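You operate a simulated robot arm through the tools that you are given. There is no shell and no other tool.

Carry out the task below with a simulated two-armed robot. There is one attempt and no reset: what you move stays moved.

## Task
Bolt the orange chuck jaw into the cream fixture with the green T-key.
Fine: seat the jaw, then tighten both square bolts; put the key back.

It is judged by the outcome, as a careful person would: the job done as asked, and still so three seconds after it is handed in. It fails if anything else is knocked over, pushed out of place, dropped, spilled or broken.

## Robot
Two 6-joint arms with fingered hands on one trunk that stands fixed in place. Base frame: the origin is at the foot of the trunk, x ahead of it, y to its left, z up; the work surface is at about z = 80. Lengths are in cm, angles in rad, forces in N, time in s.
The left shoulder is at [2, 15.7, 82.9], the right one opposite. With the tool pointing down near the work surface each hand reaches from about 34 to 84 cm from the base axis, measured 20 degrees to its own side. Payload 4.1 kg a hand.
Tool frame (each hand has its own): the origin (TCP) lies between the finger pads and is the grasp point; the fingertips stand 3.3 cm ahead of it; z points along the fingers, y is the line along which they close. The gripper opens to 11.2 cm; its body begins 3.9 cm behind the TCP. The gripper is a hand of 4 fingers: y runs from the thumb to the fingers, the wrist lies at [-1.6, -11.8, -20] in the tool frame.
Orientation is that of the tool frame in the base frame, as a unit quaternion [x, y, z, w]. With the fingers straight down and the wrist toward the robot, the tool's x, y and z point along [0, 1, 0], [1, 0, 0] and [0, 0, -1] of the base frame.

## Interface
- The arms move only by the tool servo_tool. It takes "left_steps", "right_steps" or both (then of equal length, played together; a hand with none holds still); each is a list that holds one entry, the list of rows, each a list of 6 numbers: the shift along the base's x, y, z in cm, then the turn, a rotation vector about the base's x, y, z in rad. In form: [[[dx, dy, dz, wx, wy, wz], ...]]. A call has 1 to 20 rows; each row shifts and turns the commanded pose from where the row before left it. Rows are played at 5 a second. More than 5 cm and 0.15 rad between two rows, and nothing of the call is played. Where a pose cannot be reached the arm comes as near as it can. A force on the tool above 90 N (or 10 N above the force at the start of the call, whichever is more), or a blocked arm, ends the call early, and 0.2 s more pass. In this call time passes only in rows, and 0.2 s behind the last. The reply holds the time, the measured pose of the TCP, the force on the tool along the base axes, the opening and the grip force, in the units named above and with some noise, with the torque about the TCP (base axes, N m) and any sound that the robot's microphone picked up.
- Cameras (640 x 400 px; columns grow to the right, rows downward): "scene" is now at [5.29, -1.64, 145.25]; the picture's right is [-0.21, -0.98, 0.00], its down [-0.64, 0.14, -0.75] and it looks along [0.74, -0.16, -0.66] (base axes); focal length 322 px, centre (320, 200). "left" rides on the left gripper at [-6.6, -8.9, -13] in its tool frame; the picture's right is [-0.79, -0.29, 0.54], its down [0.55, -0.71, 0.44] and it looks along [0.26, 0.64, 0.72] (tool axes); focal length 247 px, centre (320, 200). "right" rides on the right gripper at [6.6, -8.9, -13] in its tool frame; the picture's right is [-0.79, 0.29, -0.54], its down [-0.55, -0.71, 0.44] and it looks along [-0.26, 0.64, 0.72] (tool axes); focal length 247 px, centre (320, 200). There is no depth. A picture from a camera that has moved, and an enlarged one, comes with that camera's place and axes in the base frame and with its lens.
- snapshot(camera): a new picture of that camera. It takes no simulated time.
- curl_fingers(index, middle, ring, thumb_bend, thumb_turn, hand): sets how far each is bent, from 0 (flat) to 1 (curled in); at 0.3 the hand is open as for a grip, at 0.7 the pads meet at the TCP. One left out holds its place. A second passes; each finger stops where it meets its share of the squeeze, and holds until it gets a number again. It is the only way to open and close the hand. It gives what a move gives, with no picture; readings hold the bend of each and the force on the fingers (four entries, about 0 where the hand has none), thumb and palm. thumb_turn goes from beside the hand (0) to across from the fingers (1), as for a grip.
- aim_head(pan, tilt): turns the head with the scene camera to pan (to the left, within 1.501 rad either way) and tilt (down, from -0.506 to 1.204), counted from straight ahead of the robot. It gives what a move gives.
- zoom(camera, box): a new picture of the part [left, top, right, bottom] of that camera's present view, enlarged. It takes no simulated time.
- close_job(): hands the job in; it is judged then, once.

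Places have to be worked out from the pictures, the camera data and where the tool is seen. Open the grippers and draw the arms clear of the work before you hand the job in, unless the task says otherwise.

The tools are called after "Emit:" as a command line: name --argument value ..., lists and objects as JSON in quotes. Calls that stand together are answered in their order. servo_tool: Moves the arms, as the interface text tells. Its arguments: {"type":"object","properties":{"left_steps":{"type":"array"},"right_steps":{"type":"array"}},"required":[]} The other tools are called the same way: curl_fingers (index, middle, ring, thumb_bend, thumb_turn, hand) moves the fingers one by one; aim_head (pan, tilt) turns the head that bears the scene camera; snapshot (camera) takes a picture; zoom (camera, box) takes an enlarged picture of a part of a camera's view; close_job () hands the job in.

At the start:

```text
time: 0.0
left_ee_pos: [46.16, 5.23, 116.47]
left_tcp_rot: [0.778, 0.628, 0.0, 0.0]
left_contact_force: [-0.3, -0.2, -0.3]
left_wrist_torque: [0.03, 0.0, 0.0]
left_finger_gap: 11.14
left_grasp_force: 0.0
left_shape: jaw
left_bend: [0.3, 0.3, 0.3, 0.3, 0.98]
left_finger forces: [0.1, 0.0, 0.1, 0.0, 0.1, 0.0]
right_ee_pos: [53.73, -32.97, 110.65]
right_tcp_rot: [0.779, 0.627, 0.0, -0.001]
right_contact_force: [0.5, 0.4, 0.9]
right_wrist_torque: [0.03, 0.0, 0.0]
right_finger_gap: 11.17
right_grasp_force: 0.1
right_shape: jaw
right_bend: [0.3, 0.3, 0.3, 0.3, 0.98]
right_finger forces: [0.1, 0.0, 0.1, 0.1, 0.1, 0.1]
head pan, tilt (commanded): [-0.209, 0.717]
```

scene: 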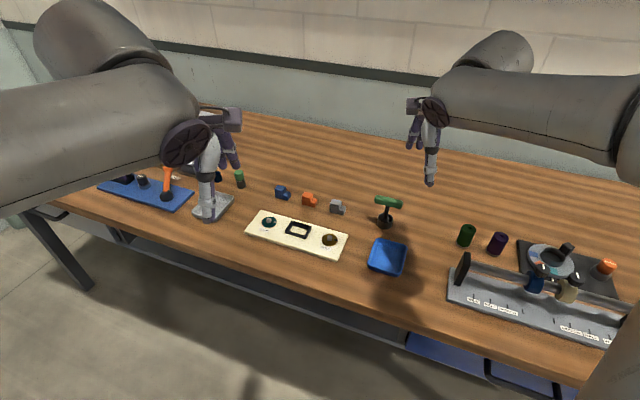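
right: 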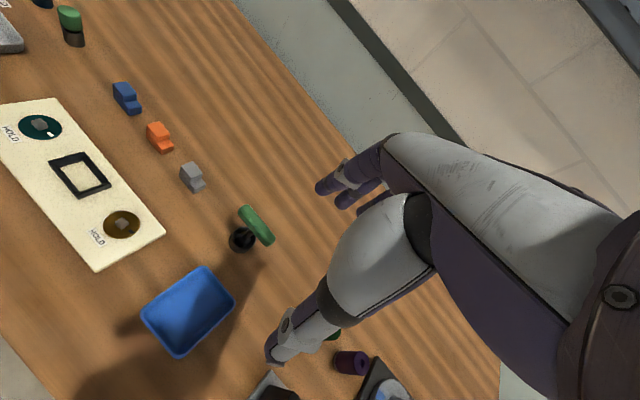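
left: 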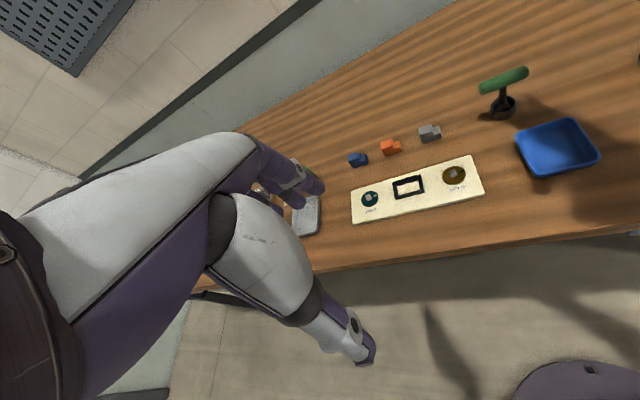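

The first pictures show the cream fixture with a square pocket and two square bolts, the jaws behind it and the green T-key in a black stand. I zoom in to see details before moving.

Emit:
zoom --camera "scene" --box '[230, 170, 430, 295]'

Emit:
zoom --camera "right" --box '[0, 60, 320, 260]'

Emit:
zoom --camera "left" --box '[320, 60, 620, 247]'

```text
3.20 times, centred on (330, 232) of scene
camera zoom: at [5.29, -1.64, 145.25], right [-0.21, -0.98, 0.0], down [-0.64, 0.14, -0.75], along [0.74, -0.16, -0.66], focal length 1030 px, centre (288, 96)
```

zoom: 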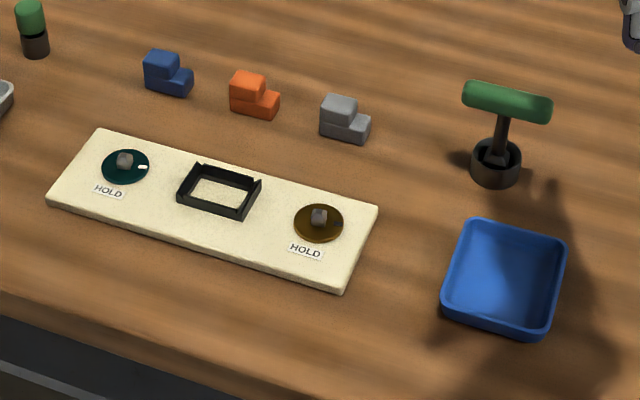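

```text
2.00 times, centred on (160, 160) of right
camera zoom: at [46.33, -24.7, 123.64], right [0.11, -0.84, 0.54], down [-0.81, -0.39, -0.44], along [0.57, -0.39, -0.72], focal length 494 px, centre (640, 280)
```

zoom: 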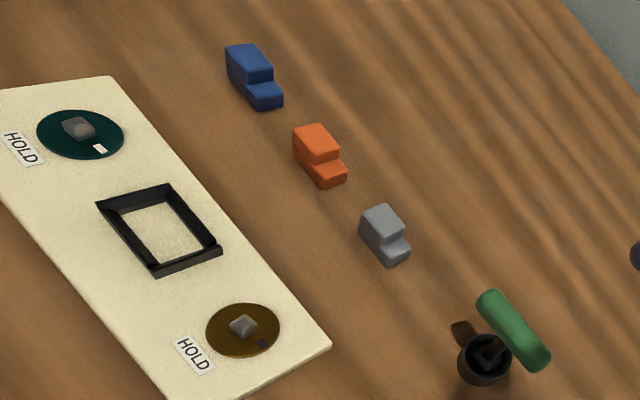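

```text
2.13 times, centred on (470, 154) of left
camera zoom: at [36.02, 0.61, 129.5], right [-0.45, -0.71, -0.54], down [-0.58, 0.69, -0.44], along [0.68, 0.11, -0.72], focal length 527 px, centre (0, 299)
```

zoom: 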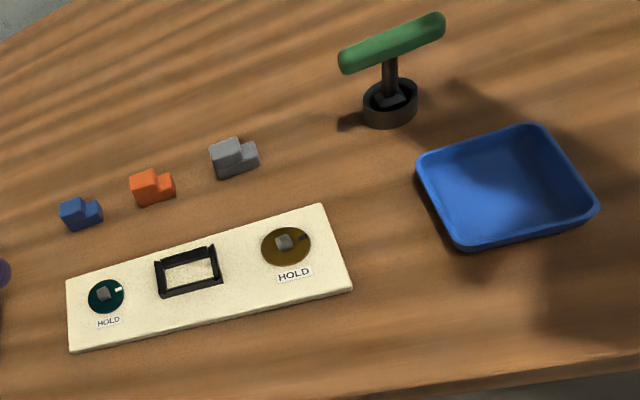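

Rough estimates from the scene view: orange jaw near (78, -14), fixture about 27x10 cm turned ~33°, T-key stand near (64, -33). I zoom in further on the pocket, jaw and key to get the shapes.

Emit:
zoom --camera "scene" --box '[282, 212, 346, 252]'

Emit:
zoom --camera "scene" --box '[285, 180, 349, 220]'

Emit:
zoom --camera "scene" --box '[360, 185, 424, 225]'

Emit:
zoom --camera "right" --box '[30, 130, 130, 192]'

Emit:
zoom --camera "left" --box '[345, 120, 489, 210]'

Emit:
zoom --camera "right" --box '[130, 100, 226, 160]'

```text
10.00 times, centred on (314, 232) of scene
camera zoom: at [5.29, -1.64, 145.25], right [-0.21, -0.98, 0.0], down [-0.64, 0.14, -0.75], along [0.74, -0.16, -0.66], focal length 3218 px, centre (380, -120)
```

zoom: 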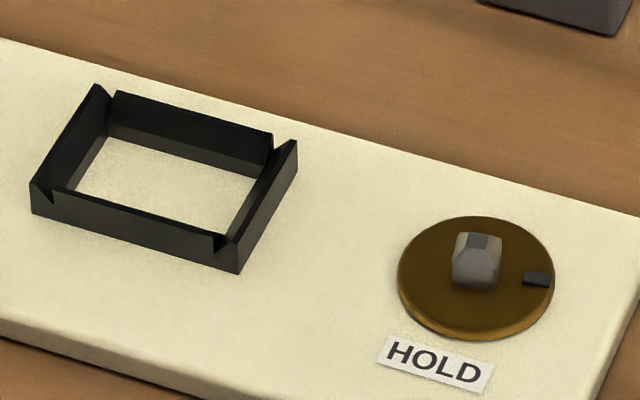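

```text
10.00 times, centred on (317, 200) of scene
camera zoom: at [5.29, -1.64, 145.25], right [-0.21, -0.98, 0.0], down [-0.64, 0.14, -0.75], along [0.74, -0.16, -0.66], focal length 3218 px, centre (350, 200)
```

zoom: 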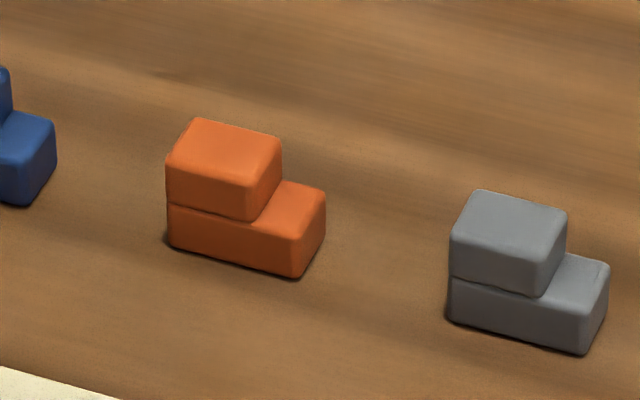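

```text
10.00 times, centred on (392, 205) of scene
camera zoom: at [5.29, -1.64, 145.25], right [-0.21, -0.98, 0.0], down [-0.64, 0.14, -0.75], along [0.74, -0.16, -0.66], focal length 3218 px, centre (-400, 150)
```

zoom: 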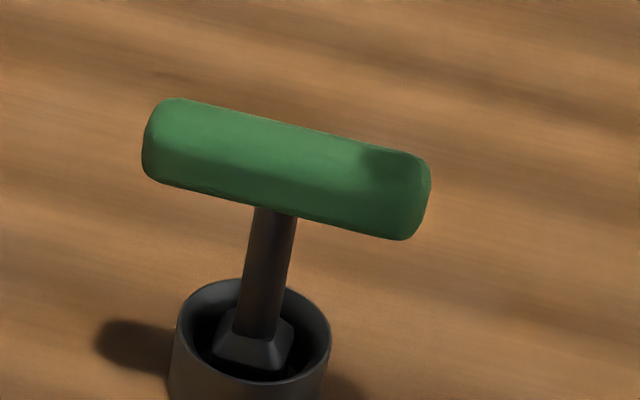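

```text
6.40 times, centred on (80, 161) of right
camera zoom: at [46.33, -24.7, 123.64], right [0.11, -0.84, 0.54], down [-0.81, -0.39, -0.44], along [0.57, -0.39, -0.72], focal length 1581 px, centre (1856, 450)
```

zoom: 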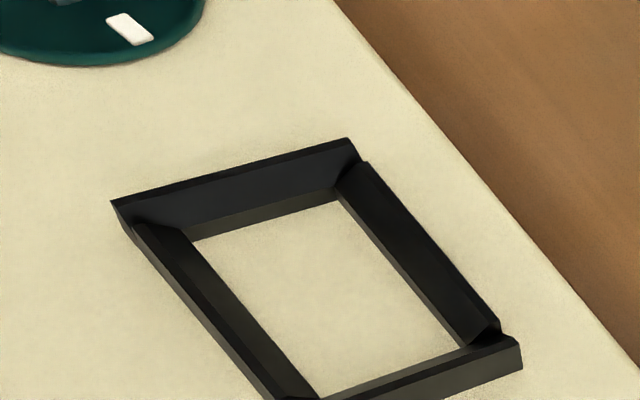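

```text
4.44 times, centred on (417, 165) of left
camera zoom: at [36.02, 0.61, 129.5], right [-0.45, -0.71, -0.54], down [-0.58, 0.69, -0.44], along [0.68, 0.11, -0.72], focal length 1098 px, centre (-111, 356)
```

zoom: 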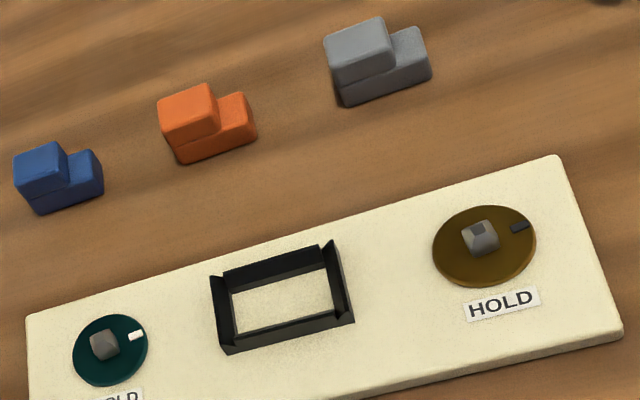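

```text
6.67 times, centred on (178, 130) of right
camera zoom: at [46.33, -24.7, 123.64], right [0.11, -0.84, 0.54], down [-0.81, -0.39, -0.44], along [0.57, -0.39, -0.72], focal length 1646 px, centre (1267, 667)
```

zoom: 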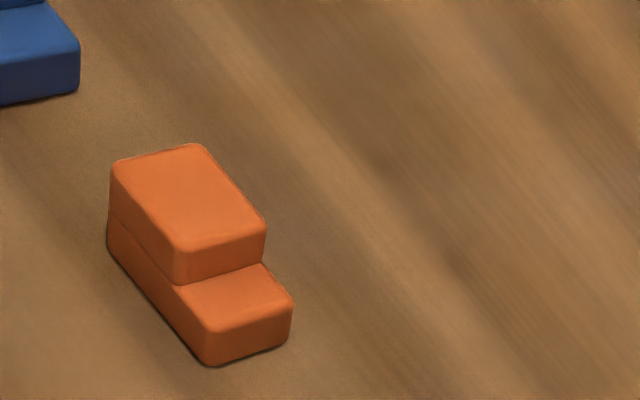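

The pocket is a chamfered frame that matches the jaw's rectangular base, the handle and the jaw lie parallel to the plate, and the two bolts sit about 9 cm either side of the pocket. I now look at the right hand's finger geometry and try a partial curl in free air.

Emit:
zoom --camera "scene" --box '[380, 80, 476, 200]'

Emit:
curl_fingers --hand "right" --index 0.6 --middle 0.6 --ring 0.6 --thumb_bend 0.6 --thumb_turn 1.0

Emit:
zoom --camera "scene" --box '[380, 80, 476, 200]'

Emit:
snapshot --camera "right"

```text
3.33 times, centred on (428, 140) of scene
camera zoom: at [5.29, -1.64, 145.25], right [-0.21, -0.98, 0.0], down [-0.64, 0.14, -0.75], along [0.74, -0.16, -0.66], focal length 1072 px, centre (-40, 400)
```

zoom: 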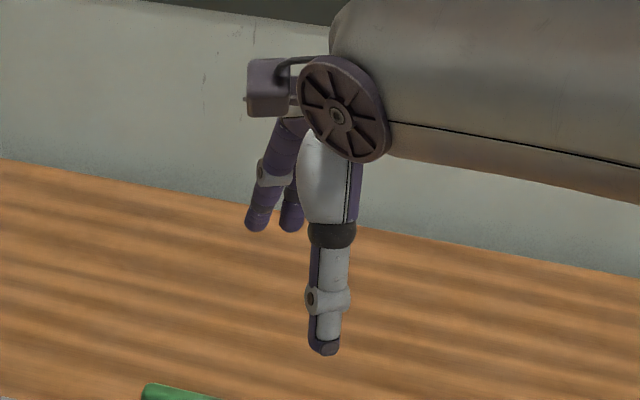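

```text
time: 1.0
left_ee_pos: [45.99, 5.24, 116.6]
left_tcp_rot: [0.779, 0.627, 0.0, 0.0]
left_contact_force: [-0.1, 0.4, 0.0]
left_wrist_torque: [-0.01, 0.0, 0.03]
left_finger_gap: 11.16
left_grasp_force: 0.0
left_shape: jaw
left_bend: [0.3, 0.3, 0.3, 0.3, 0.98]
left_finger forces: [0.0, 0.0, 0.0, 0.0, 0.0, 0.0]
right_ee_pos: [53.85, -32.95, 110.78]
right_tcp_rot: [0.779, 0.627, 0.0, 0.0]
right_contact_force: [-0.5, 0.6, 0.4]
right_wrist_torque: [0.01, -0.03, 0.0]
right_finger_gap: 3.0
right_grasp_force: 0.1
right_shape: fingers
right_bend: [0.6, 0.6, 0.6, 0.6, 1.0]
right_finger forces: [0.0, 0.0, 0.0, 0.1, 0.0, 0.0]
head pan, tilt (commanded): [-0.209, 0.717]
```

```text
3.33 times, centred on (428, 140) of scene
camera zoom: at [5.29, -1.64, 145.25], right [-0.21, -0.98, 0.0], down [-0.64, 0.14, -0.75], along [0.74, -0.16, -0.66], focal length 1072 px, centre (-40, 400)
```

zoom: 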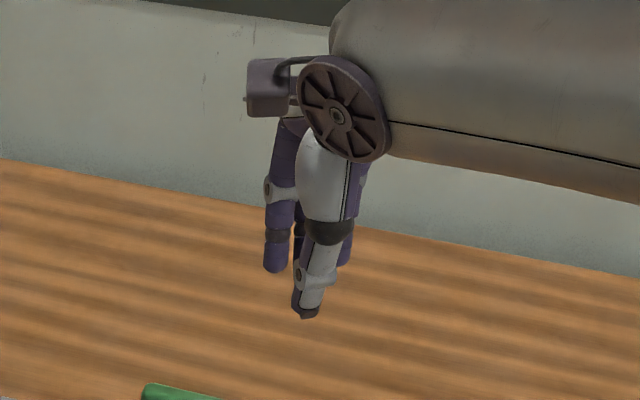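

```text
taken
camera right: at [46.33, -24.7, 123.63], right [0.11, -0.84, 0.54], down [-0.81, -0.39, -0.44], along [0.57, -0.39, -0.72], focal length 247 px, centre (320, 200)
```

right: 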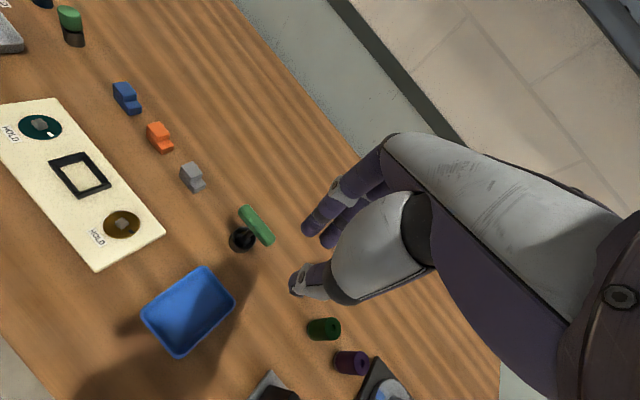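

At bend 0.6 the gap is 3.0 cm and the tips reach about 3.5–4 cm below the TCP, so I will grip only the jaw's upper block. I move the right hand high over the jaw, turning about -0.36 rad so the closing line lies across the jaw's width.

Emit:
servo_tool --right_steps '[[[3.0, 2.5, -0.5, 0, 0, -0.045], [3.0, 2.5, -0.5, 0, 0, -0.045], [3.0, 2.5, -0.5, 0, 0, -0.045], [3.0, 2.5, -0.5, 0, 0, -0.045], [3.0, 2.5, -0.5, 0, 0, -0.045], [3.0, 2.5, -0.5, 0, 0, -0.045], [3.0, 2.5, -0.5, 0, 0, -0.045], [3.0, 2.4, -0.5, 0, 0, -0.045], [0, 0, -3, 0, 0, 0], [0, 0, -3, 0, 0, 0]]]'

Emit:
snapshot --camera "scene"

Emit:
snapshot --camera "right"

Emit:
snapshot --camera "left"

```text
time: 3.2
left_ee_pos: [46.05, 5.21, 116.54]
left_tcp_rot: [0.779, 0.627, 0.0, 0.0]
left_contact_force: [0.6, 0.1, 0.5]
left_wrist_torque: [-0.01, 0.0, 0.0]
left_finger_gap: 11.16
left_grasp_force: 0.1
left_shape: jaw
left_bend: [0.3, 0.3, 0.3, 0.3, 0.98]
left_finger forces: [0.1, 0.0, 0.0, 0.0, 0.1, 0.0]
right_ee_pos: [72.56, -13.49, 98.3]
right_tcp_rot: [0.878, 0.479, 0.001, 0.001]
right_contact_force: [-0.1, -0.7, -0.3]
right_wrist_torque: [-0.02, -0.01, -0.01]
right_finger_gap: 2.99
right_grasp_force: 0.0
right_shape: fingers
right_bend: [0.6, 0.6, 0.6, 0.6, 1.0]
right_finger forces: [0.1, 0.1, 0.1, 0.1, 0.0, 0.0]
right hand out of reach, approached as far as the arm can: row 7, 8
head pan, tilt (commanded): [-0.209, 0.717]
```

```text
taken
camera scene: at [5.28, -1.64, 145.25], right [-0.21, -0.98, 0.0], down [-0.64, 0.14, -0.75], along [0.74, -0.16, -0.66], focal length 322 px, centre (320, 200)
```

scene: 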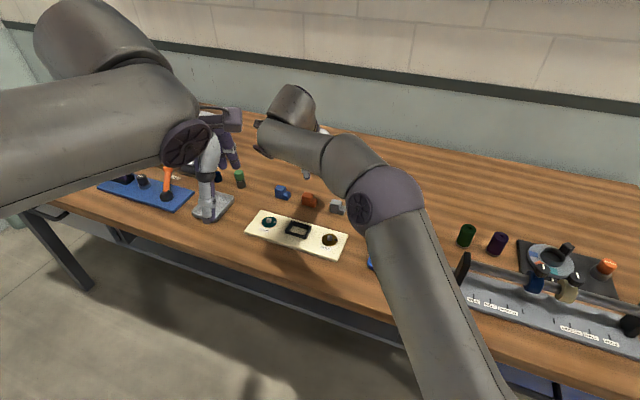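

```text
taken
camera right: at [68.56, -3.17, 111.3], right [-0.19, -0.82, 0.54], down [-0.9, -0.08, -0.44], along [0.4, -0.57, -0.72], focal length 247 px, centre (320, 200)
```

right: 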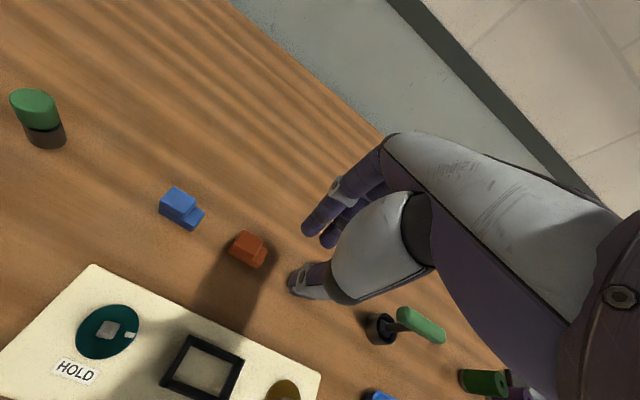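

```text
taken
camera left: at [36.01, 0.61, 129.5], right [-0.45, -0.71, -0.54], down [-0.58, 0.69, -0.44], along [0.68, 0.11, -0.72], focal length 247 px, centre (320, 200)
```

left: 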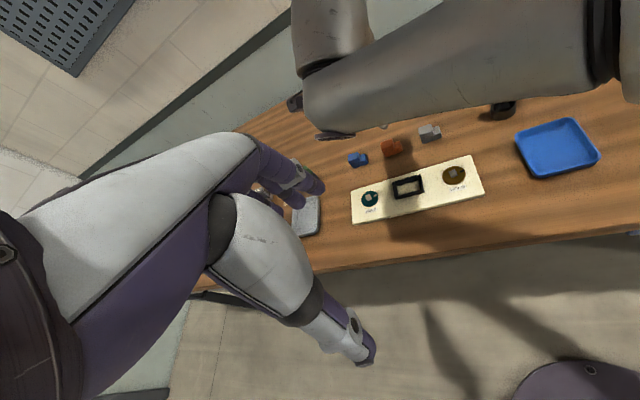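

The arm hit its reach limit at height; its sphere allows about x = 78 only lower down, near z = 85–88. I open the fingers a bit and descend along a forward slant toward the jaw, staying above it.

Emit:
curl_fingers --hand "right" --index 0.5 --middle 0.5 --ring 0.5 --thumb_bend 0.5 --thumb_turn 1.0

Emit:
servo_tool --right_steps '[[[0.6, 0.1, -2.0, 0, 0, 0], [1.0, 0.1, -2.5, 0, 0, 0], [1.0, 0, -2.0, 0, 0, 0]]]'

Emit:
snapshot --camera "right"

Emit:
zoom --camera "scene" --box '[250, 140, 378, 220]'

Emit:
zoom --camera "left" --box '[330, 100, 490, 200]'

```text
time: 4.2
left_ee_pos: [46.1, 5.32, 116.49]
left_tcp_rot: [0.779, 0.627, 0.0, 0.0]
left_contact_force: [-0.3, -0.6, -0.8]
left_wrist_torque: [-0.02, 0.01, -0.02]
left_finger_gap: 11.17
left_grasp_force: 0.1
left_shape: jaw
left_bend: [0.3, 0.3, 0.3, 0.3, 0.98]
left_finger forces: [0.0, 0.0, 0.1, 0.1, 0.1, 0.0]
right_ee_pos: [72.59, -13.49, 98.28]
right_tcp_rot: [0.878, 0.478, 0.0, -0.001]
right_contact_force: [-0.7, 1.0, 0.1]
right_wrist_torque: [0.0, -0.01, 0.03]
right_finger_gap: 5.69
right_grasp_force: 0.1
right_shape: fingers
right_bend: [0.5, 0.5, 0.5, 0.5, 1.0]
right_finger forces: [0.0, 0.0, 0.0, 0.0, 0.0, 0.0]
head pan, tilt (commanded): [-0.209, 0.717]
```

```text
time: 5.0
left_ee_pos: [46.09, 5.36, 116.43]
left_tcp_rot: [0.779, 0.627, 0.0, 0.001]
left_contact_force: [-0.1, 0.5, -0.2]
left_wrist_torque: [0.02, -0.01, 0.04]
left_finger_gap: 11.15
left_grasp_force: 0.1
left_shape: jaw
left_bend: [0.3, 0.3, 0.3, 0.3, 0.98]
left_finger forces: [0.0, 0.1, 0.1, 0.1, 0.0, 0.0]
right_ee_pos: [75.24, -13.49, 91.78]
right_tcp_rot: [0.879, 0.478, 0.0, 0.0]
right_contact_force: [0.0, 0.2, 0.7]
right_wrist_torque: [-0.04, -0.03, -0.01]
right_finger_gap: 5.71
right_grasp_force: 0.1
right_shape: fingers
right_bend: [0.5, 0.5, 0.5, 0.5, 1.0]
right_finger forces: [0.1, 0.1, 0.1, 0.1, 0.0, 0.0]
head pan, tilt (commanded): [-0.209, 0.717]
```

```text
taken
camera right: at [71.18, -3.18, 104.7], right [-0.19, -0.82, 0.54], down [-0.9, -0.08, -0.44], along [0.4, -0.57, -0.72], focal length 247 px, centre (320, 200)
```

right: 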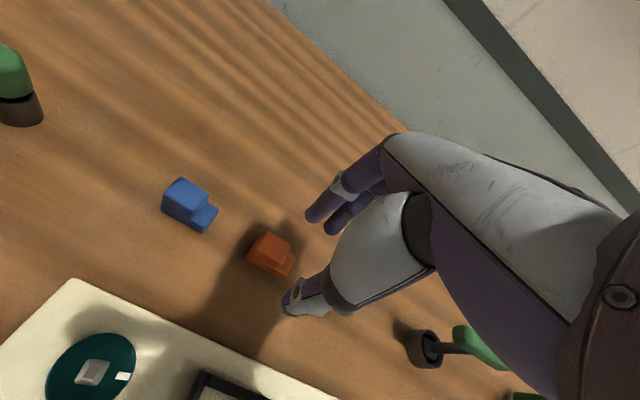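

```text
5.00 times, centred on (314, 180) of scene
camera zoom: at [5.27, -1.64, 145.25], right [-0.21, -0.98, 0.0], down [-0.64, 0.14, -0.75], along [0.74, -0.16, -0.66], focal length 1609 px, centre (350, 300)
```

zoom: 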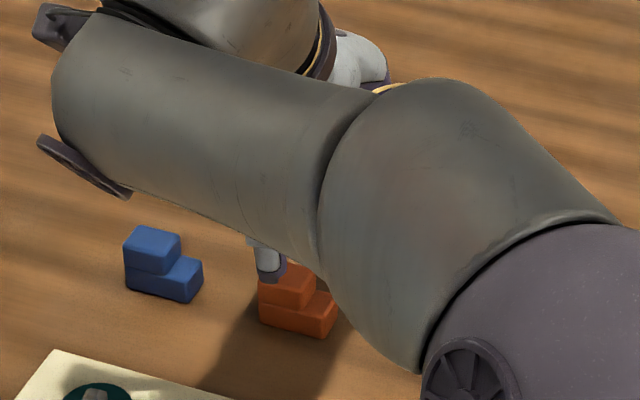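

```text
4.00 times, centred on (410, 150) of left
camera zoom: at [36.0, 0.61, 129.5], right [-0.45, -0.71, -0.54], down [-0.58, 0.69, -0.44], along [0.68, 0.11, -0.72], focal length 988 px, centre (-40, 400)
```

zoom: 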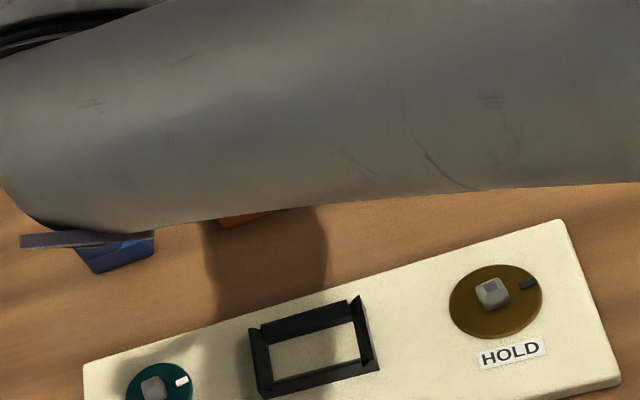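

From the hand camera the jaw's upper block sits at about tool (1.6, 2.0), i.e. base (77.9, -13.2). I move in on a slant to just above it and check.

Emit:
servo_tool --right_steps '[[[0.9, 0.0, -2.1, 0, 0, 0], [1.0, 0.0, -1.9, 0, 0, 0]]]'

Emit:
snapshot --camera "right"

Emit:
zoom --camera "right" --box '[220, 170, 380, 320]'

Emit:
zoom --camera "scene" --box '[280, 170, 360, 220]'

```text
time: 5.6
left_ee_pos: [46.13, 5.22, 116.51]
left_tcp_rot: [0.779, 0.627, 0.0, 0.0]
left_contact_force: [-0.9, -0.6, 0.2]
left_wrist_torque: [0.01, -0.02, 0.02]
left_finger_gap: 11.18
left_grasp_force: 0.0
left_shape: jaw
left_bend: [0.3, 0.3, 0.3, 0.3, 0.98]
left_finger forces: [0.0, 0.0, 0.0, 0.0, 0.0, 0.1]
right_ee_pos: [76.92, -13.54, 87.78]
right_tcp_rot: [0.879, 0.477, 0.001, 0.0]
right_contact_force: [-0.4, -0.3, 1.2]
right_wrist_torque: [0.01, -0.03, 0.01]
right_finger_gap: 5.69
right_grasp_force: 0.0
right_shape: fingers
right_bend: [0.5, 0.5, 0.5, 0.5, 1.0]
right_finger forces: [0.0, 0.1, 0.0, 0.1, 0.0, 0.1]
head pan, tilt (commanded): [-0.209, 0.717]
```

```text
taken
camera right: at [72.97, -3.06, 100.71], right [-0.19, -0.82, 0.54], down [-0.9, -0.08, -0.44], along [0.4, -0.57, -0.72], focal length 247 px, centre (320, 200)
```

right: 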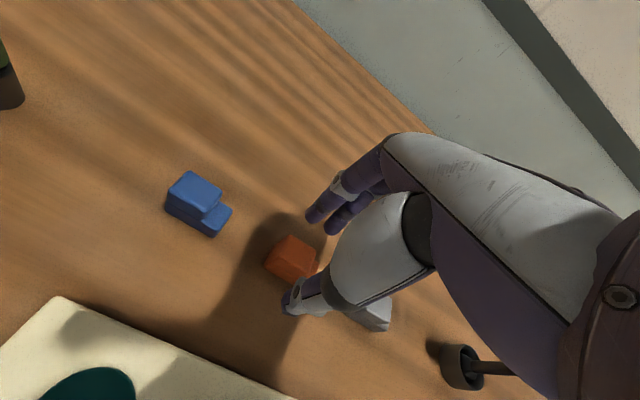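

```text
2.67 times, centred on (300, 245) of right
camera zoom: at [72.97, -3.06, 100.71], right [-0.19, -0.82, 0.54], down [-0.9, -0.08, -0.44], along [0.4, -0.57, -0.72], focal length 659 px, centre (373, 80)
```

zoom: 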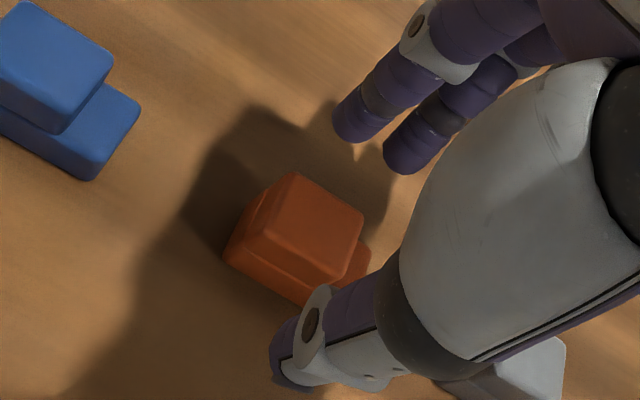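

```text
8.00 times, centred on (320, 195) of scene
camera zoom: at [5.27, -1.65, 145.25], right [-0.21, -0.98, 0.0], down [-0.64, 0.14, -0.75], along [0.74, -0.16, -0.66], focal length 2574 px, centre (320, 240)
```

zoom: 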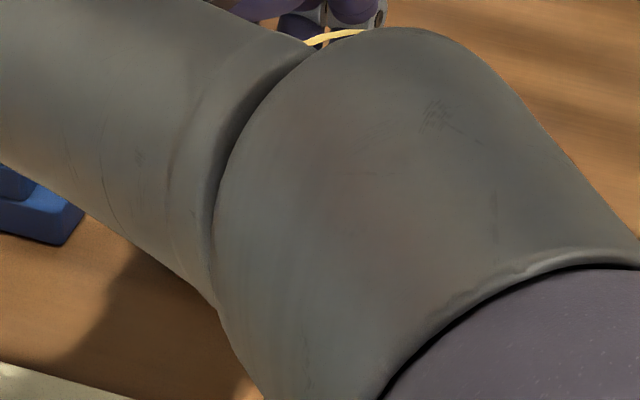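

The block centre now reads about tool (0.4, 0.5) from the TCP, with the yaw aligned within a couple of degrees. I centre and descend to z = 85 so the fingertips flank the upper block.

Emit:
servo_tool --right_steps '[[[0.25, -0.1, -0.9, 0, 0, 0], [0.21, -0.11, -0.9, 0, 0, 0], [0, 0, -0.9, 0, 0, 0]]]'

Emit:
zoom --camera "right" --box '[220, 170, 380, 320]'

```text
time: 6.4
left_ee_pos: [45.97, 5.3, 116.39]
left_tcp_rot: [0.779, 0.628, 0.001, 0.0]
left_contact_force: [-0.5, -0.2, 0.1]
left_wrist_torque: [-0.01, 0.0, 0.01]
left_finger_gap: 11.17
left_grasp_force: 0.1
left_shape: jaw
left_bend: [0.3, 0.3, 0.3, 0.3, 0.98]
left_finger forces: [0.0, 0.0, 0.0, 0.1, 0.1, 0.0]
right_ee_pos: [77.62, -13.62, 85.08]
right_tcp_rot: [0.879, 0.477, 0.0, 0.0]
right_contact_force: [-0.6, 0.7, 0.7]
right_wrist_torque: [-0.01, -0.02, 0.02]
right_finger_gap: 5.68
right_grasp_force: 0.1
right_shape: fingers
right_bend: [0.5, 0.5, 0.5, 0.5, 1.0]
right_finger forces: [0.0, 0.0, 0.0, 0.0, 0.0, 0.1]
head pan, tilt (commanded): [-0.209, 0.717]
```

```text
2.67 times, centred on (300, 245) of right
camera zoom: at [73.61, -3.3, 98.02], right [-0.19, -0.82, 0.54], down [-0.9, -0.08, -0.44], along [0.4, -0.57, -0.72], focal length 659 px, centre (373, 80)
```

zoom: 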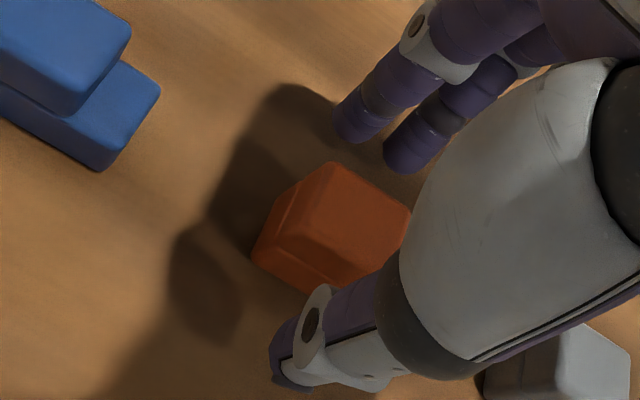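

Well centred with no contact. I close thumb and middle finger partway (index and ring stay back) and look before squeezing.

Emit:
curl_fingers --hand "right" --index 0.56 --middle 0.6 --ring 0.56 --thumb_bend 0.6

Emit:
zoom --camera "right" --box '[220, 170, 380, 320]'

```text
time: 7.4
left_ee_pos: [46.06, 5.29, 116.43]
left_tcp_rot: [0.779, 0.627, 0.0, -0.001]
left_contact_force: [-0.5, 0.6, -0.5]
left_wrist_torque: [-0.03, 0.03, 0.01]
left_finger_gap: 11.18
left_grasp_force: 0.0
left_shape: jaw
left_bend: [0.3, 0.3, 0.3, 0.3, 0.98]
left_finger forces: [0.0, 0.1, 0.0, 0.0, 0.1, 0.1]
right_ee_pos: [77.7, -13.62, 85.05]
right_tcp_rot: [0.878, 0.478, 0.0, 0.0]
right_contact_force: [-0.3, 0.0, -0.6]
right_wrist_torque: [0.0, 0.02, 0.0]
right_finger_gap: 3.63
right_grasp_force: 0.2
right_shape: fingers
right_bend: [0.56, 0.6, 0.56, 0.6, 1.0]
right_finger forces: [0.1, 0.0, 0.1, 0.0, 0.2, 0.0]
head pan, tilt (commanded): [-0.209, 0.717]
```

```text
2.67 times, centred on (300, 245) of right
camera zoom: at [73.61, -3.3, 98.01], right [-0.19, -0.82, 0.54], down [-0.9, -0.08, -0.44], along [0.4, -0.57, -0.72], focal length 659 px, centre (373, 80)
```

zoom: 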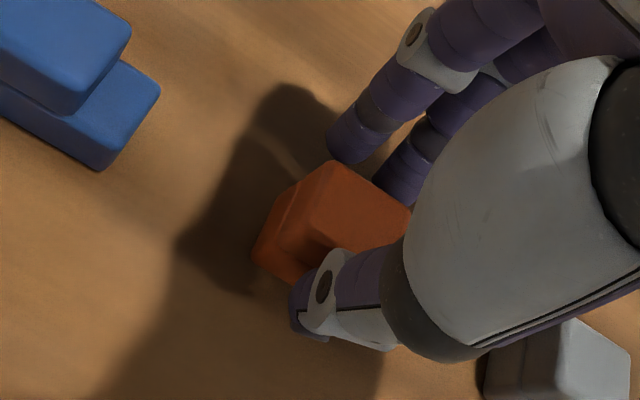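

Fingers straddle the block with the middle finger nearly at it. I squeeze with thumb and middle finger.

Emit:
curl_fingers --hand "right" --middle 0.75 --thumb_bend 0.75

Emit:
zoom --camera "right" --box '[220, 170, 380, 320]'

```text
time: 8.4
left_ee_pos: [46.04, 5.46, 116.35]
left_tcp_rot: [0.779, 0.628, 0.0, 0.0]
left_contact_force: [0.6, 0.7, 0.5]
left_wrist_torque: [-0.01, -0.02, 0.0]
left_finger_gap: 11.17
left_grasp_force: 0.0
left_shape: jaw
left_bend: [0.3, 0.3, 0.3, 0.3, 0.98]
left_finger forces: [0.1, 0.0, 0.0, 0.0, 0.0, 0.0]
right_ee_pos: [77.73, -13.52, 84.98]
right_tcp_rot: [0.878, 0.479, 0.0, 0.0]
right_contact_force: [-0.2, -0.2, -0.2]
right_wrist_torque: [-0.04, 0.02, 0.05]
right_finger_gap: 2.66
right_grasp_force: 11.3
right_shape: fingers
right_bend: [0.56, 0.64, 0.56, 0.68, 1.0]
right_finger forces: [0.1, 11.5, 0.0, 0.0, 11.5, 0.1]
head pan, tilt (commanded): [-0.209, 0.717]
```

```text
2.67 times, centred on (300, 245) of right
camera zoom: at [73.61, -3.3, 98.01], right [-0.19, -0.82, 0.54], down [-0.9, -0.08, -0.44], along [0.4, -0.57, -0.72], focal length 659 px, centre (373, 80)
```

zoom: 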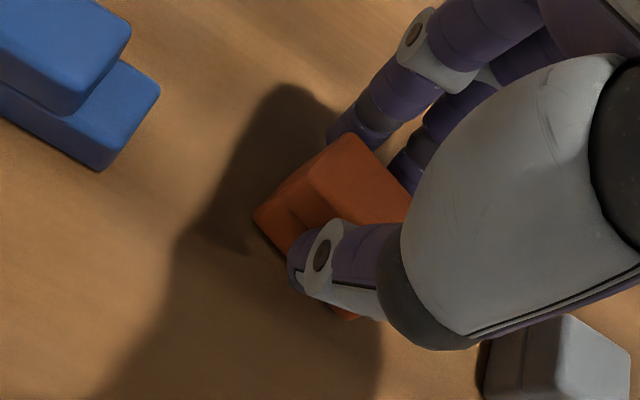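

Thumb and middle hold with 11.5 N; the jaw has yawed roughly 10° clockwise relative to the hand because the thumb is slightly offset from the middle finger. I lift a little, drawing back to stay within reach, and check how it hangs.

Emit:
servo_tool --right_steps '[[[0, 0, 0.5, 0, 0, 0], [-0.3, 0, 0.7, 0, 0, 0], [-0.6, 0.0, 0.9, 0, 0, 0], [-1.0, 0.0, 1.2, 0, 0, 0]]]'

Emit:
zoom --camera "right" --box '[220, 170, 380, 320]'

Emit:
snapshot --camera "scene"

Emit:
snapshot --camera "left"

```text
time: 9.4
left_ee_pos: [46.16, 5.37, 116.54]
left_tcp_rot: [0.779, 0.628, 0.0, 0.0]
left_contact_force: [0.6, 0.9, 0.6]
left_wrist_torque: [0.0, 0.01, -0.01]
left_finger_gap: 11.16
left_grasp_force: 0.1
left_shape: jaw
left_bend: [0.3, 0.3, 0.3, 0.3, 0.98]
left_finger forces: [0.0, 0.0, 0.0, 0.0, 0.0, 0.0]
right_ee_pos: [75.78, -13.55, 88.39]
right_tcp_rot: [0.878, 0.478, 0.0, 0.0]
right_contact_force: [-0.7, -1.1, -2.5]
right_wrist_torque: [-0.01, 0.02, 0.02]
right_finger_gap: 2.61
right_grasp_force: 11.4
right_shape: fingers
right_bend: [0.56, 0.64, 0.56, 0.68, 1.0]
right_finger forces: [0.2, 11.5, 0.0, 0.0, 11.4, 0.0]
head pan, tilt (commanded): [-0.209, 0.717]
```

```text
2.67 times, centred on (300, 245) of right
camera zoom: at [71.75, -3.19, 101.39], right [-0.19, -0.82, 0.54], down [-0.9, -0.08, -0.44], along [0.4, -0.57, -0.72], focal length 659 px, centre (373, 80)
```

zoom: 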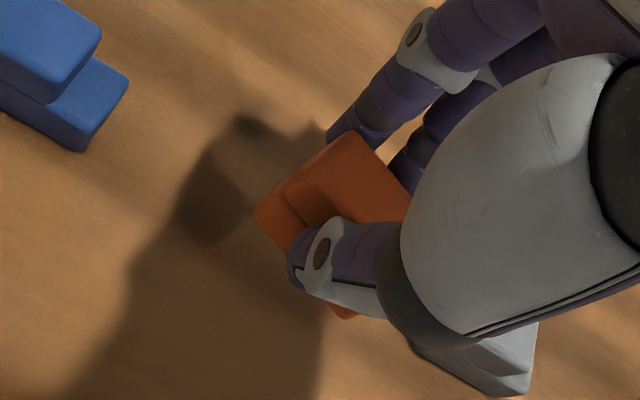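

```text
taken
camera scene: at [5.32, -1.64, 145.24], right [-0.21, -0.98, 0.0], down [-0.64, 0.14, -0.75], along [0.74, -0.16, -0.66], focal length 322 px, centre (320, 200)
```

scene: 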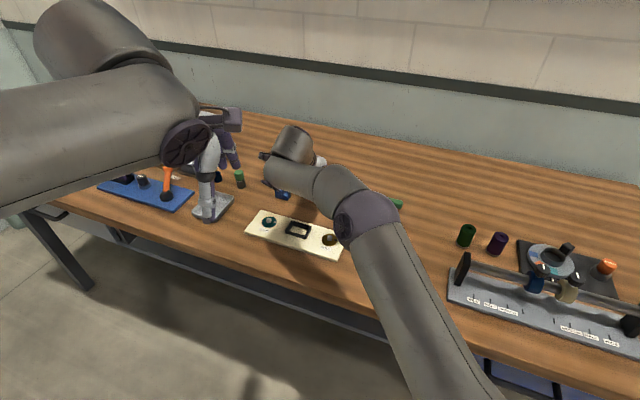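

```text
taken
camera left: at [36.05, 0.61, 129.49], right [-0.45, -0.71, -0.54], down [-0.58, 0.69, -0.44], along [0.68, 0.11, -0.72], focal length 247 px, centre (320, 200)
```

left: 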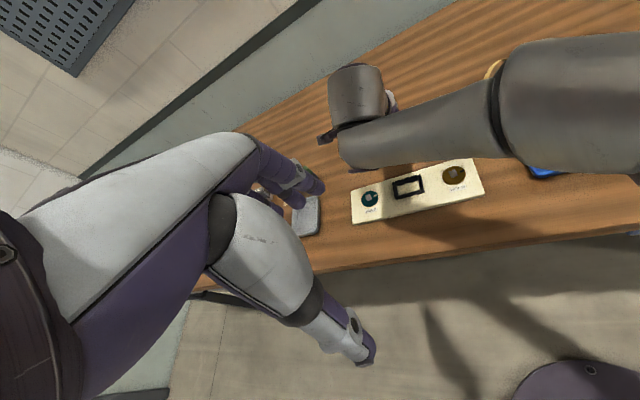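

The jaw is off the table and held rigidly. Before bringing the right hand over the fixture I move the left arm out to the left and tilt it so its camera can watch the pocket from a low left viewpoint.

Emit:
servo_tool --left_steps '[[[1.0, 3.6, -2.0, 0, 0, -0.113], [1.0, 3.6, -2.0, 0, 0, -0.113], [1.0, 3.6, -2.0, 0, 0, -0.113], [1.0, 3.6, -2.0, 0, 0, -0.113], [1.7, 0, -3.4, -0.116, -0.081, 0], [1.7, 0, -3.4, -0.116, -0.081, 0], [1.7, 0, -3.4, -0.116, -0.081, 0], [1.7, 0, -3.4, -0.116, -0.081, 0]]]'

Emit:
snapshot --camera "left"

Emit:
zoom --camera "right" --box '[260, 195, 356, 285]'

```text
time: 11.2
left_ee_pos: [56.79, 19.59, 94.95]
left_tcp_rot: [0.864, 0.42, 0.043, 0.275]
left_contact_force: [0.3, -0.7, 0.9]
left_wrist_torque: [0.04, -0.01, 0.0]
left_finger_gap: 11.15
left_grasp_force: 0.0
left_shape: jaw
left_bend: [0.3, 0.3, 0.3, 0.3, 0.98]
left_finger forces: [0.0, 0.1, 0.0, 0.0, 0.0, 0.0]
right_ee_pos: [75.81, -13.53, 88.41]
right_tcp_rot: [0.878, 0.478, 0.0, 0.001]
right_contact_force: [-0.5, -0.7, -1.8]
right_wrist_torque: [0.02, -0.03, 0.01]
right_finger_gap: 2.63
right_grasp_force: 11.7
right_shape: fingers
right_bend: [0.56, 0.64, 0.56, 0.68, 1.0]
right_finger forces: [0.2, 11.5, 0.0, 0.0, 11.3, 0.1]
head pan, tilt (commanded): [-0.209, 0.717]
```

```text
taken
camera left: at [42.32, 24.73, 102.43], right [-0.54, -0.69, -0.48], down [-0.01, 0.57, -0.82], along [0.84, -0.44, -0.32], focal length 247 px, centre (320, 200)
```

left: 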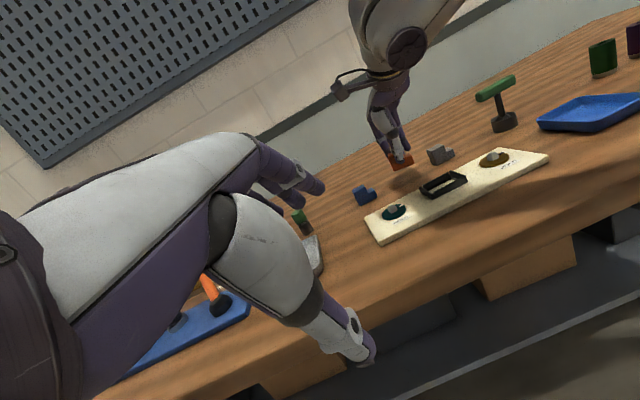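

```text
4.44 times, centred on (308, 240) of right
camera zoom: at [71.71, -3.24, 101.4], right [-0.19, -0.82, 0.54], down [-0.9, -0.08, -0.44], along [0.4, -0.57, -0.72], focal length 1098 px, centre (373, 22)
```

zoom: 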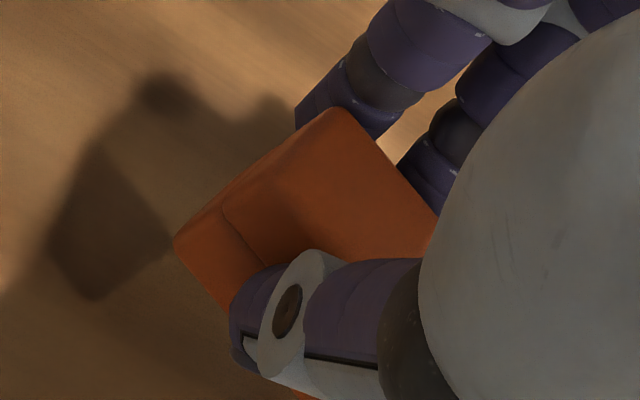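

Excellent, the left camera now gives a clear low side view of the pocket, bolts, key and held jaw. I zoom in there to see how the jaw hangs in the grip.

Emit:
zoom --camera "left" --box '[360, 90, 456, 190]'

Emit:
zoom --camera "left" --box '[360, 140, 552, 250]'

```text
4.00 times, centred on (408, 140) of left
camera zoom: at [42.32, 24.73, 102.43], right [-0.54, -0.69, -0.48], down [-0.01, 0.57, -0.82], along [0.84, -0.44, -0.32], focal length 988 px, centre (-32, 440)
```

zoom: 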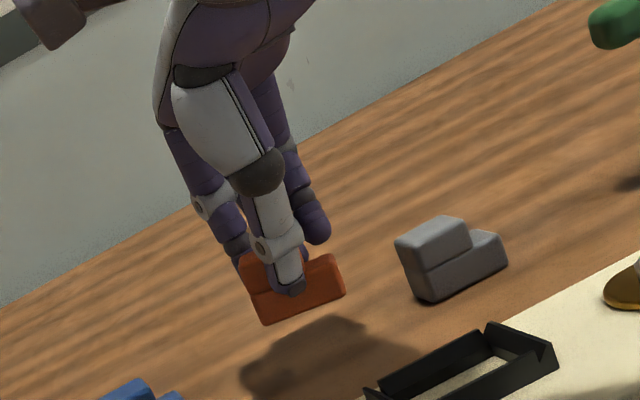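

```text
3.33 times, centred on (456, 195) of left
camera zoom: at [42.32, 24.73, 102.43], right [-0.54, -0.69, -0.48], down [-0.01, 0.57, -0.82], along [0.84, -0.44, -0.32], focal length 823 px, centre (-133, 217)
```

zoom: 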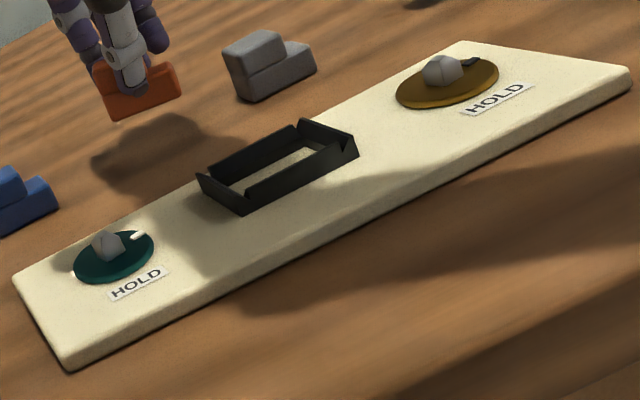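

The left view shows the jaw hanging level, gripped by its upper block, with the thumb tip about 1 cm above its base. I carry it to above the pocket (centre ≈ 65.9, -8.5), turning the hand +0.2 rad to cancel the jaw's yaw.

Emit:
servo_tool --right_steps '[[[-1.0, 0.5, 1.2, 0, 0, 0.03], [-1.8, 1.0, 0.8, 0, 0, 0.04], [-1.8, 1.0, 0.6, 0, 0, 0.04], [-1.8, 1.0, 0.4, 0, 0, 0.04], [-1.8, 1.0, 0.2, 0, 0, 0.04], [-1.9, 0.93, 0, 0, 0, 0.03]]]'

Emit:
zoom --camera "left" --box '[380, 80, 540, 230]'

Emit:
snapshot --camera "right"

Emit:
snapshot --camera "scene"

```text
time: 12.6
left_ee_pos: [56.74, 19.62, 95.02]
left_tcp_rot: [0.864, 0.419, 0.043, 0.276]
left_contact_force: [0.8, 0.1, 0.5]
left_wrist_torque: [-0.03, -0.02, -0.02]
left_finger_gap: 11.19
left_grasp_force: 0.2
left_shape: jaw
left_bend: [0.3, 0.3, 0.3, 0.3, 0.98]
left_finger forces: [0.0, 0.0, 0.1, 0.0, 0.0, 0.0]
right_ee_pos: [65.75, -8.08, 91.78]
right_tcp_rot: [0.821, 0.571, 0.0, 0.0]
right_contact_force: [0.2, -1.5, -2.2]
right_wrist_torque: [-0.01, -0.01, 0.0]
right_finger_gap: 2.62
right_grasp_force: 11.8
right_shape: fingers
right_bend: [0.56, 0.64, 0.56, 0.68, 1.0]
right_finger forces: [0.2, 11.4, 0.0, 0.0, 11.4, 0.1]
head pan, tilt (commanded): [-0.209, 0.717]
```

```text
2.67 times, centred on (460, 155) of left
camera zoom: at [42.36, 24.69, 102.43], right [-0.55, -0.69, -0.48], down [-0.01, 0.57, -0.82], along [0.84, -0.44, -0.32], focal length 659 px, centre (-53, 320)
```

zoom: 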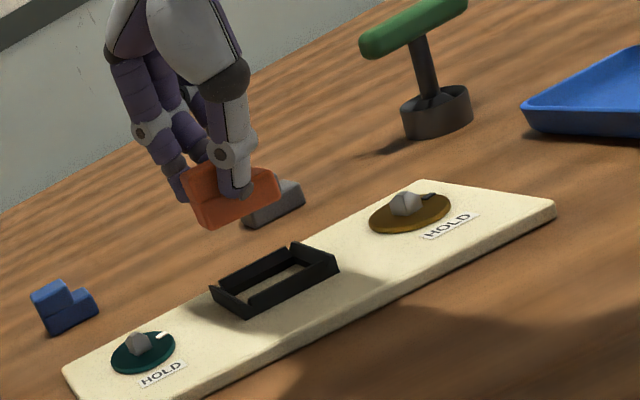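

```text
taken
camera right: at [59.44, 1.07, 104.67], right [-0.01, -0.84, 0.54], down [-0.86, -0.27, -0.44], along [0.51, -0.46, -0.72], focal length 247 px, centre (320, 200)
```

right: 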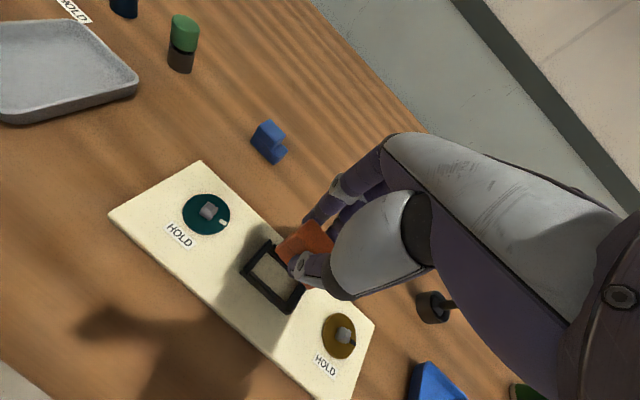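

```text
taken
camera scene: at [5.32, -1.65, 145.24], right [-0.21, -0.98, 0.0], down [-0.64, 0.14, -0.75], along [0.74, -0.16, -0.66], focal length 322 px, centre (320, 200)
```

scene: 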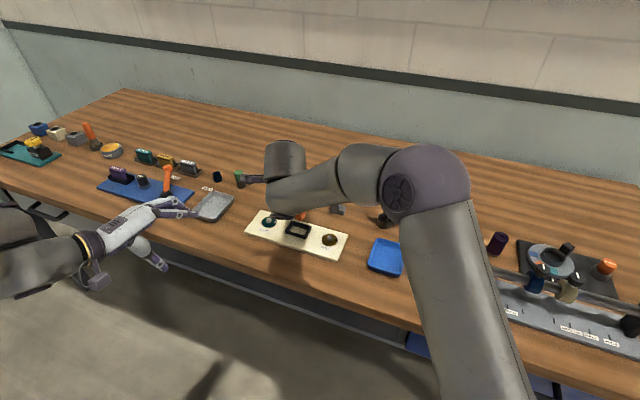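

Both the scene and left cameras see the pocket and jaw together. I zoom tightly in all three cameras to measure the jaw's offset and yaw relative to the pocket.

Emit:
zoom --camera "scene" --box '[270, 200, 334, 240]'

Emit:
zoom --camera "left" --box '[416, 130, 480, 200]'

Emit:
zoom --camera "right" --box '[230, 205, 340, 320]'

```text
10.00 times, centred on (302, 220) of scene
camera zoom: at [5.32, -1.65, 145.24], right [-0.21, -0.98, 0.0], down [-0.64, 0.14, -0.75], along [0.74, -0.16, -0.66], focal length 3218 px, centre (500, 0)
```

zoom: 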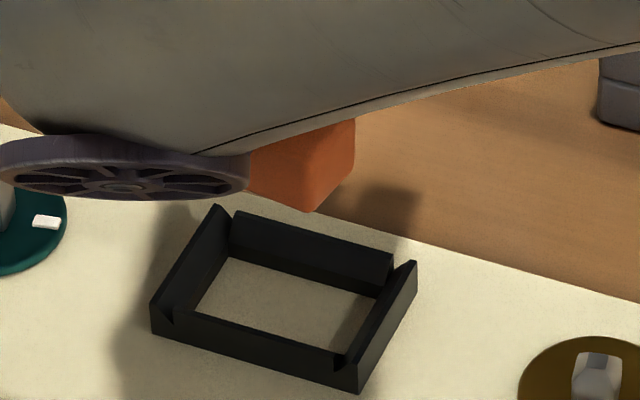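

```text
5.71 times, centred on (448, 165) of left
camera zoom: at [42.36, 24.69, 102.43], right [-0.55, -0.69, -0.48], down [-0.01, 0.57, -0.82], along [0.84, -0.44, -0.32], focal length 1411 px, centre (-411, 400)
```

zoom: 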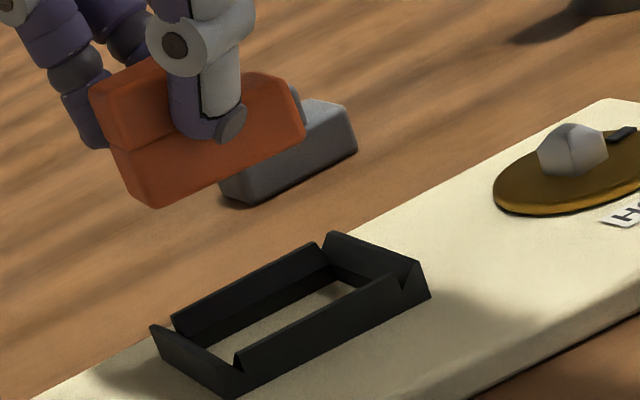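

```text
3.48 times, centred on (285, 262) of right
camera zoom: at [59.44, 1.07, 104.67], right [-0.01, -0.84, 0.54], down [-0.86, -0.27, -0.44], along [0.51, -0.46, -0.72], focal length 859 px, centre (442, -17)
```

zoom: 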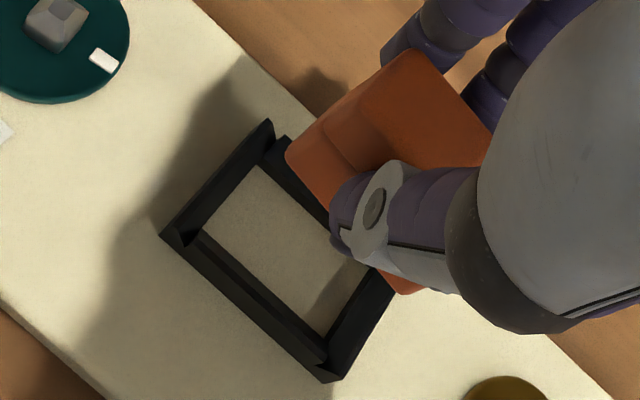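

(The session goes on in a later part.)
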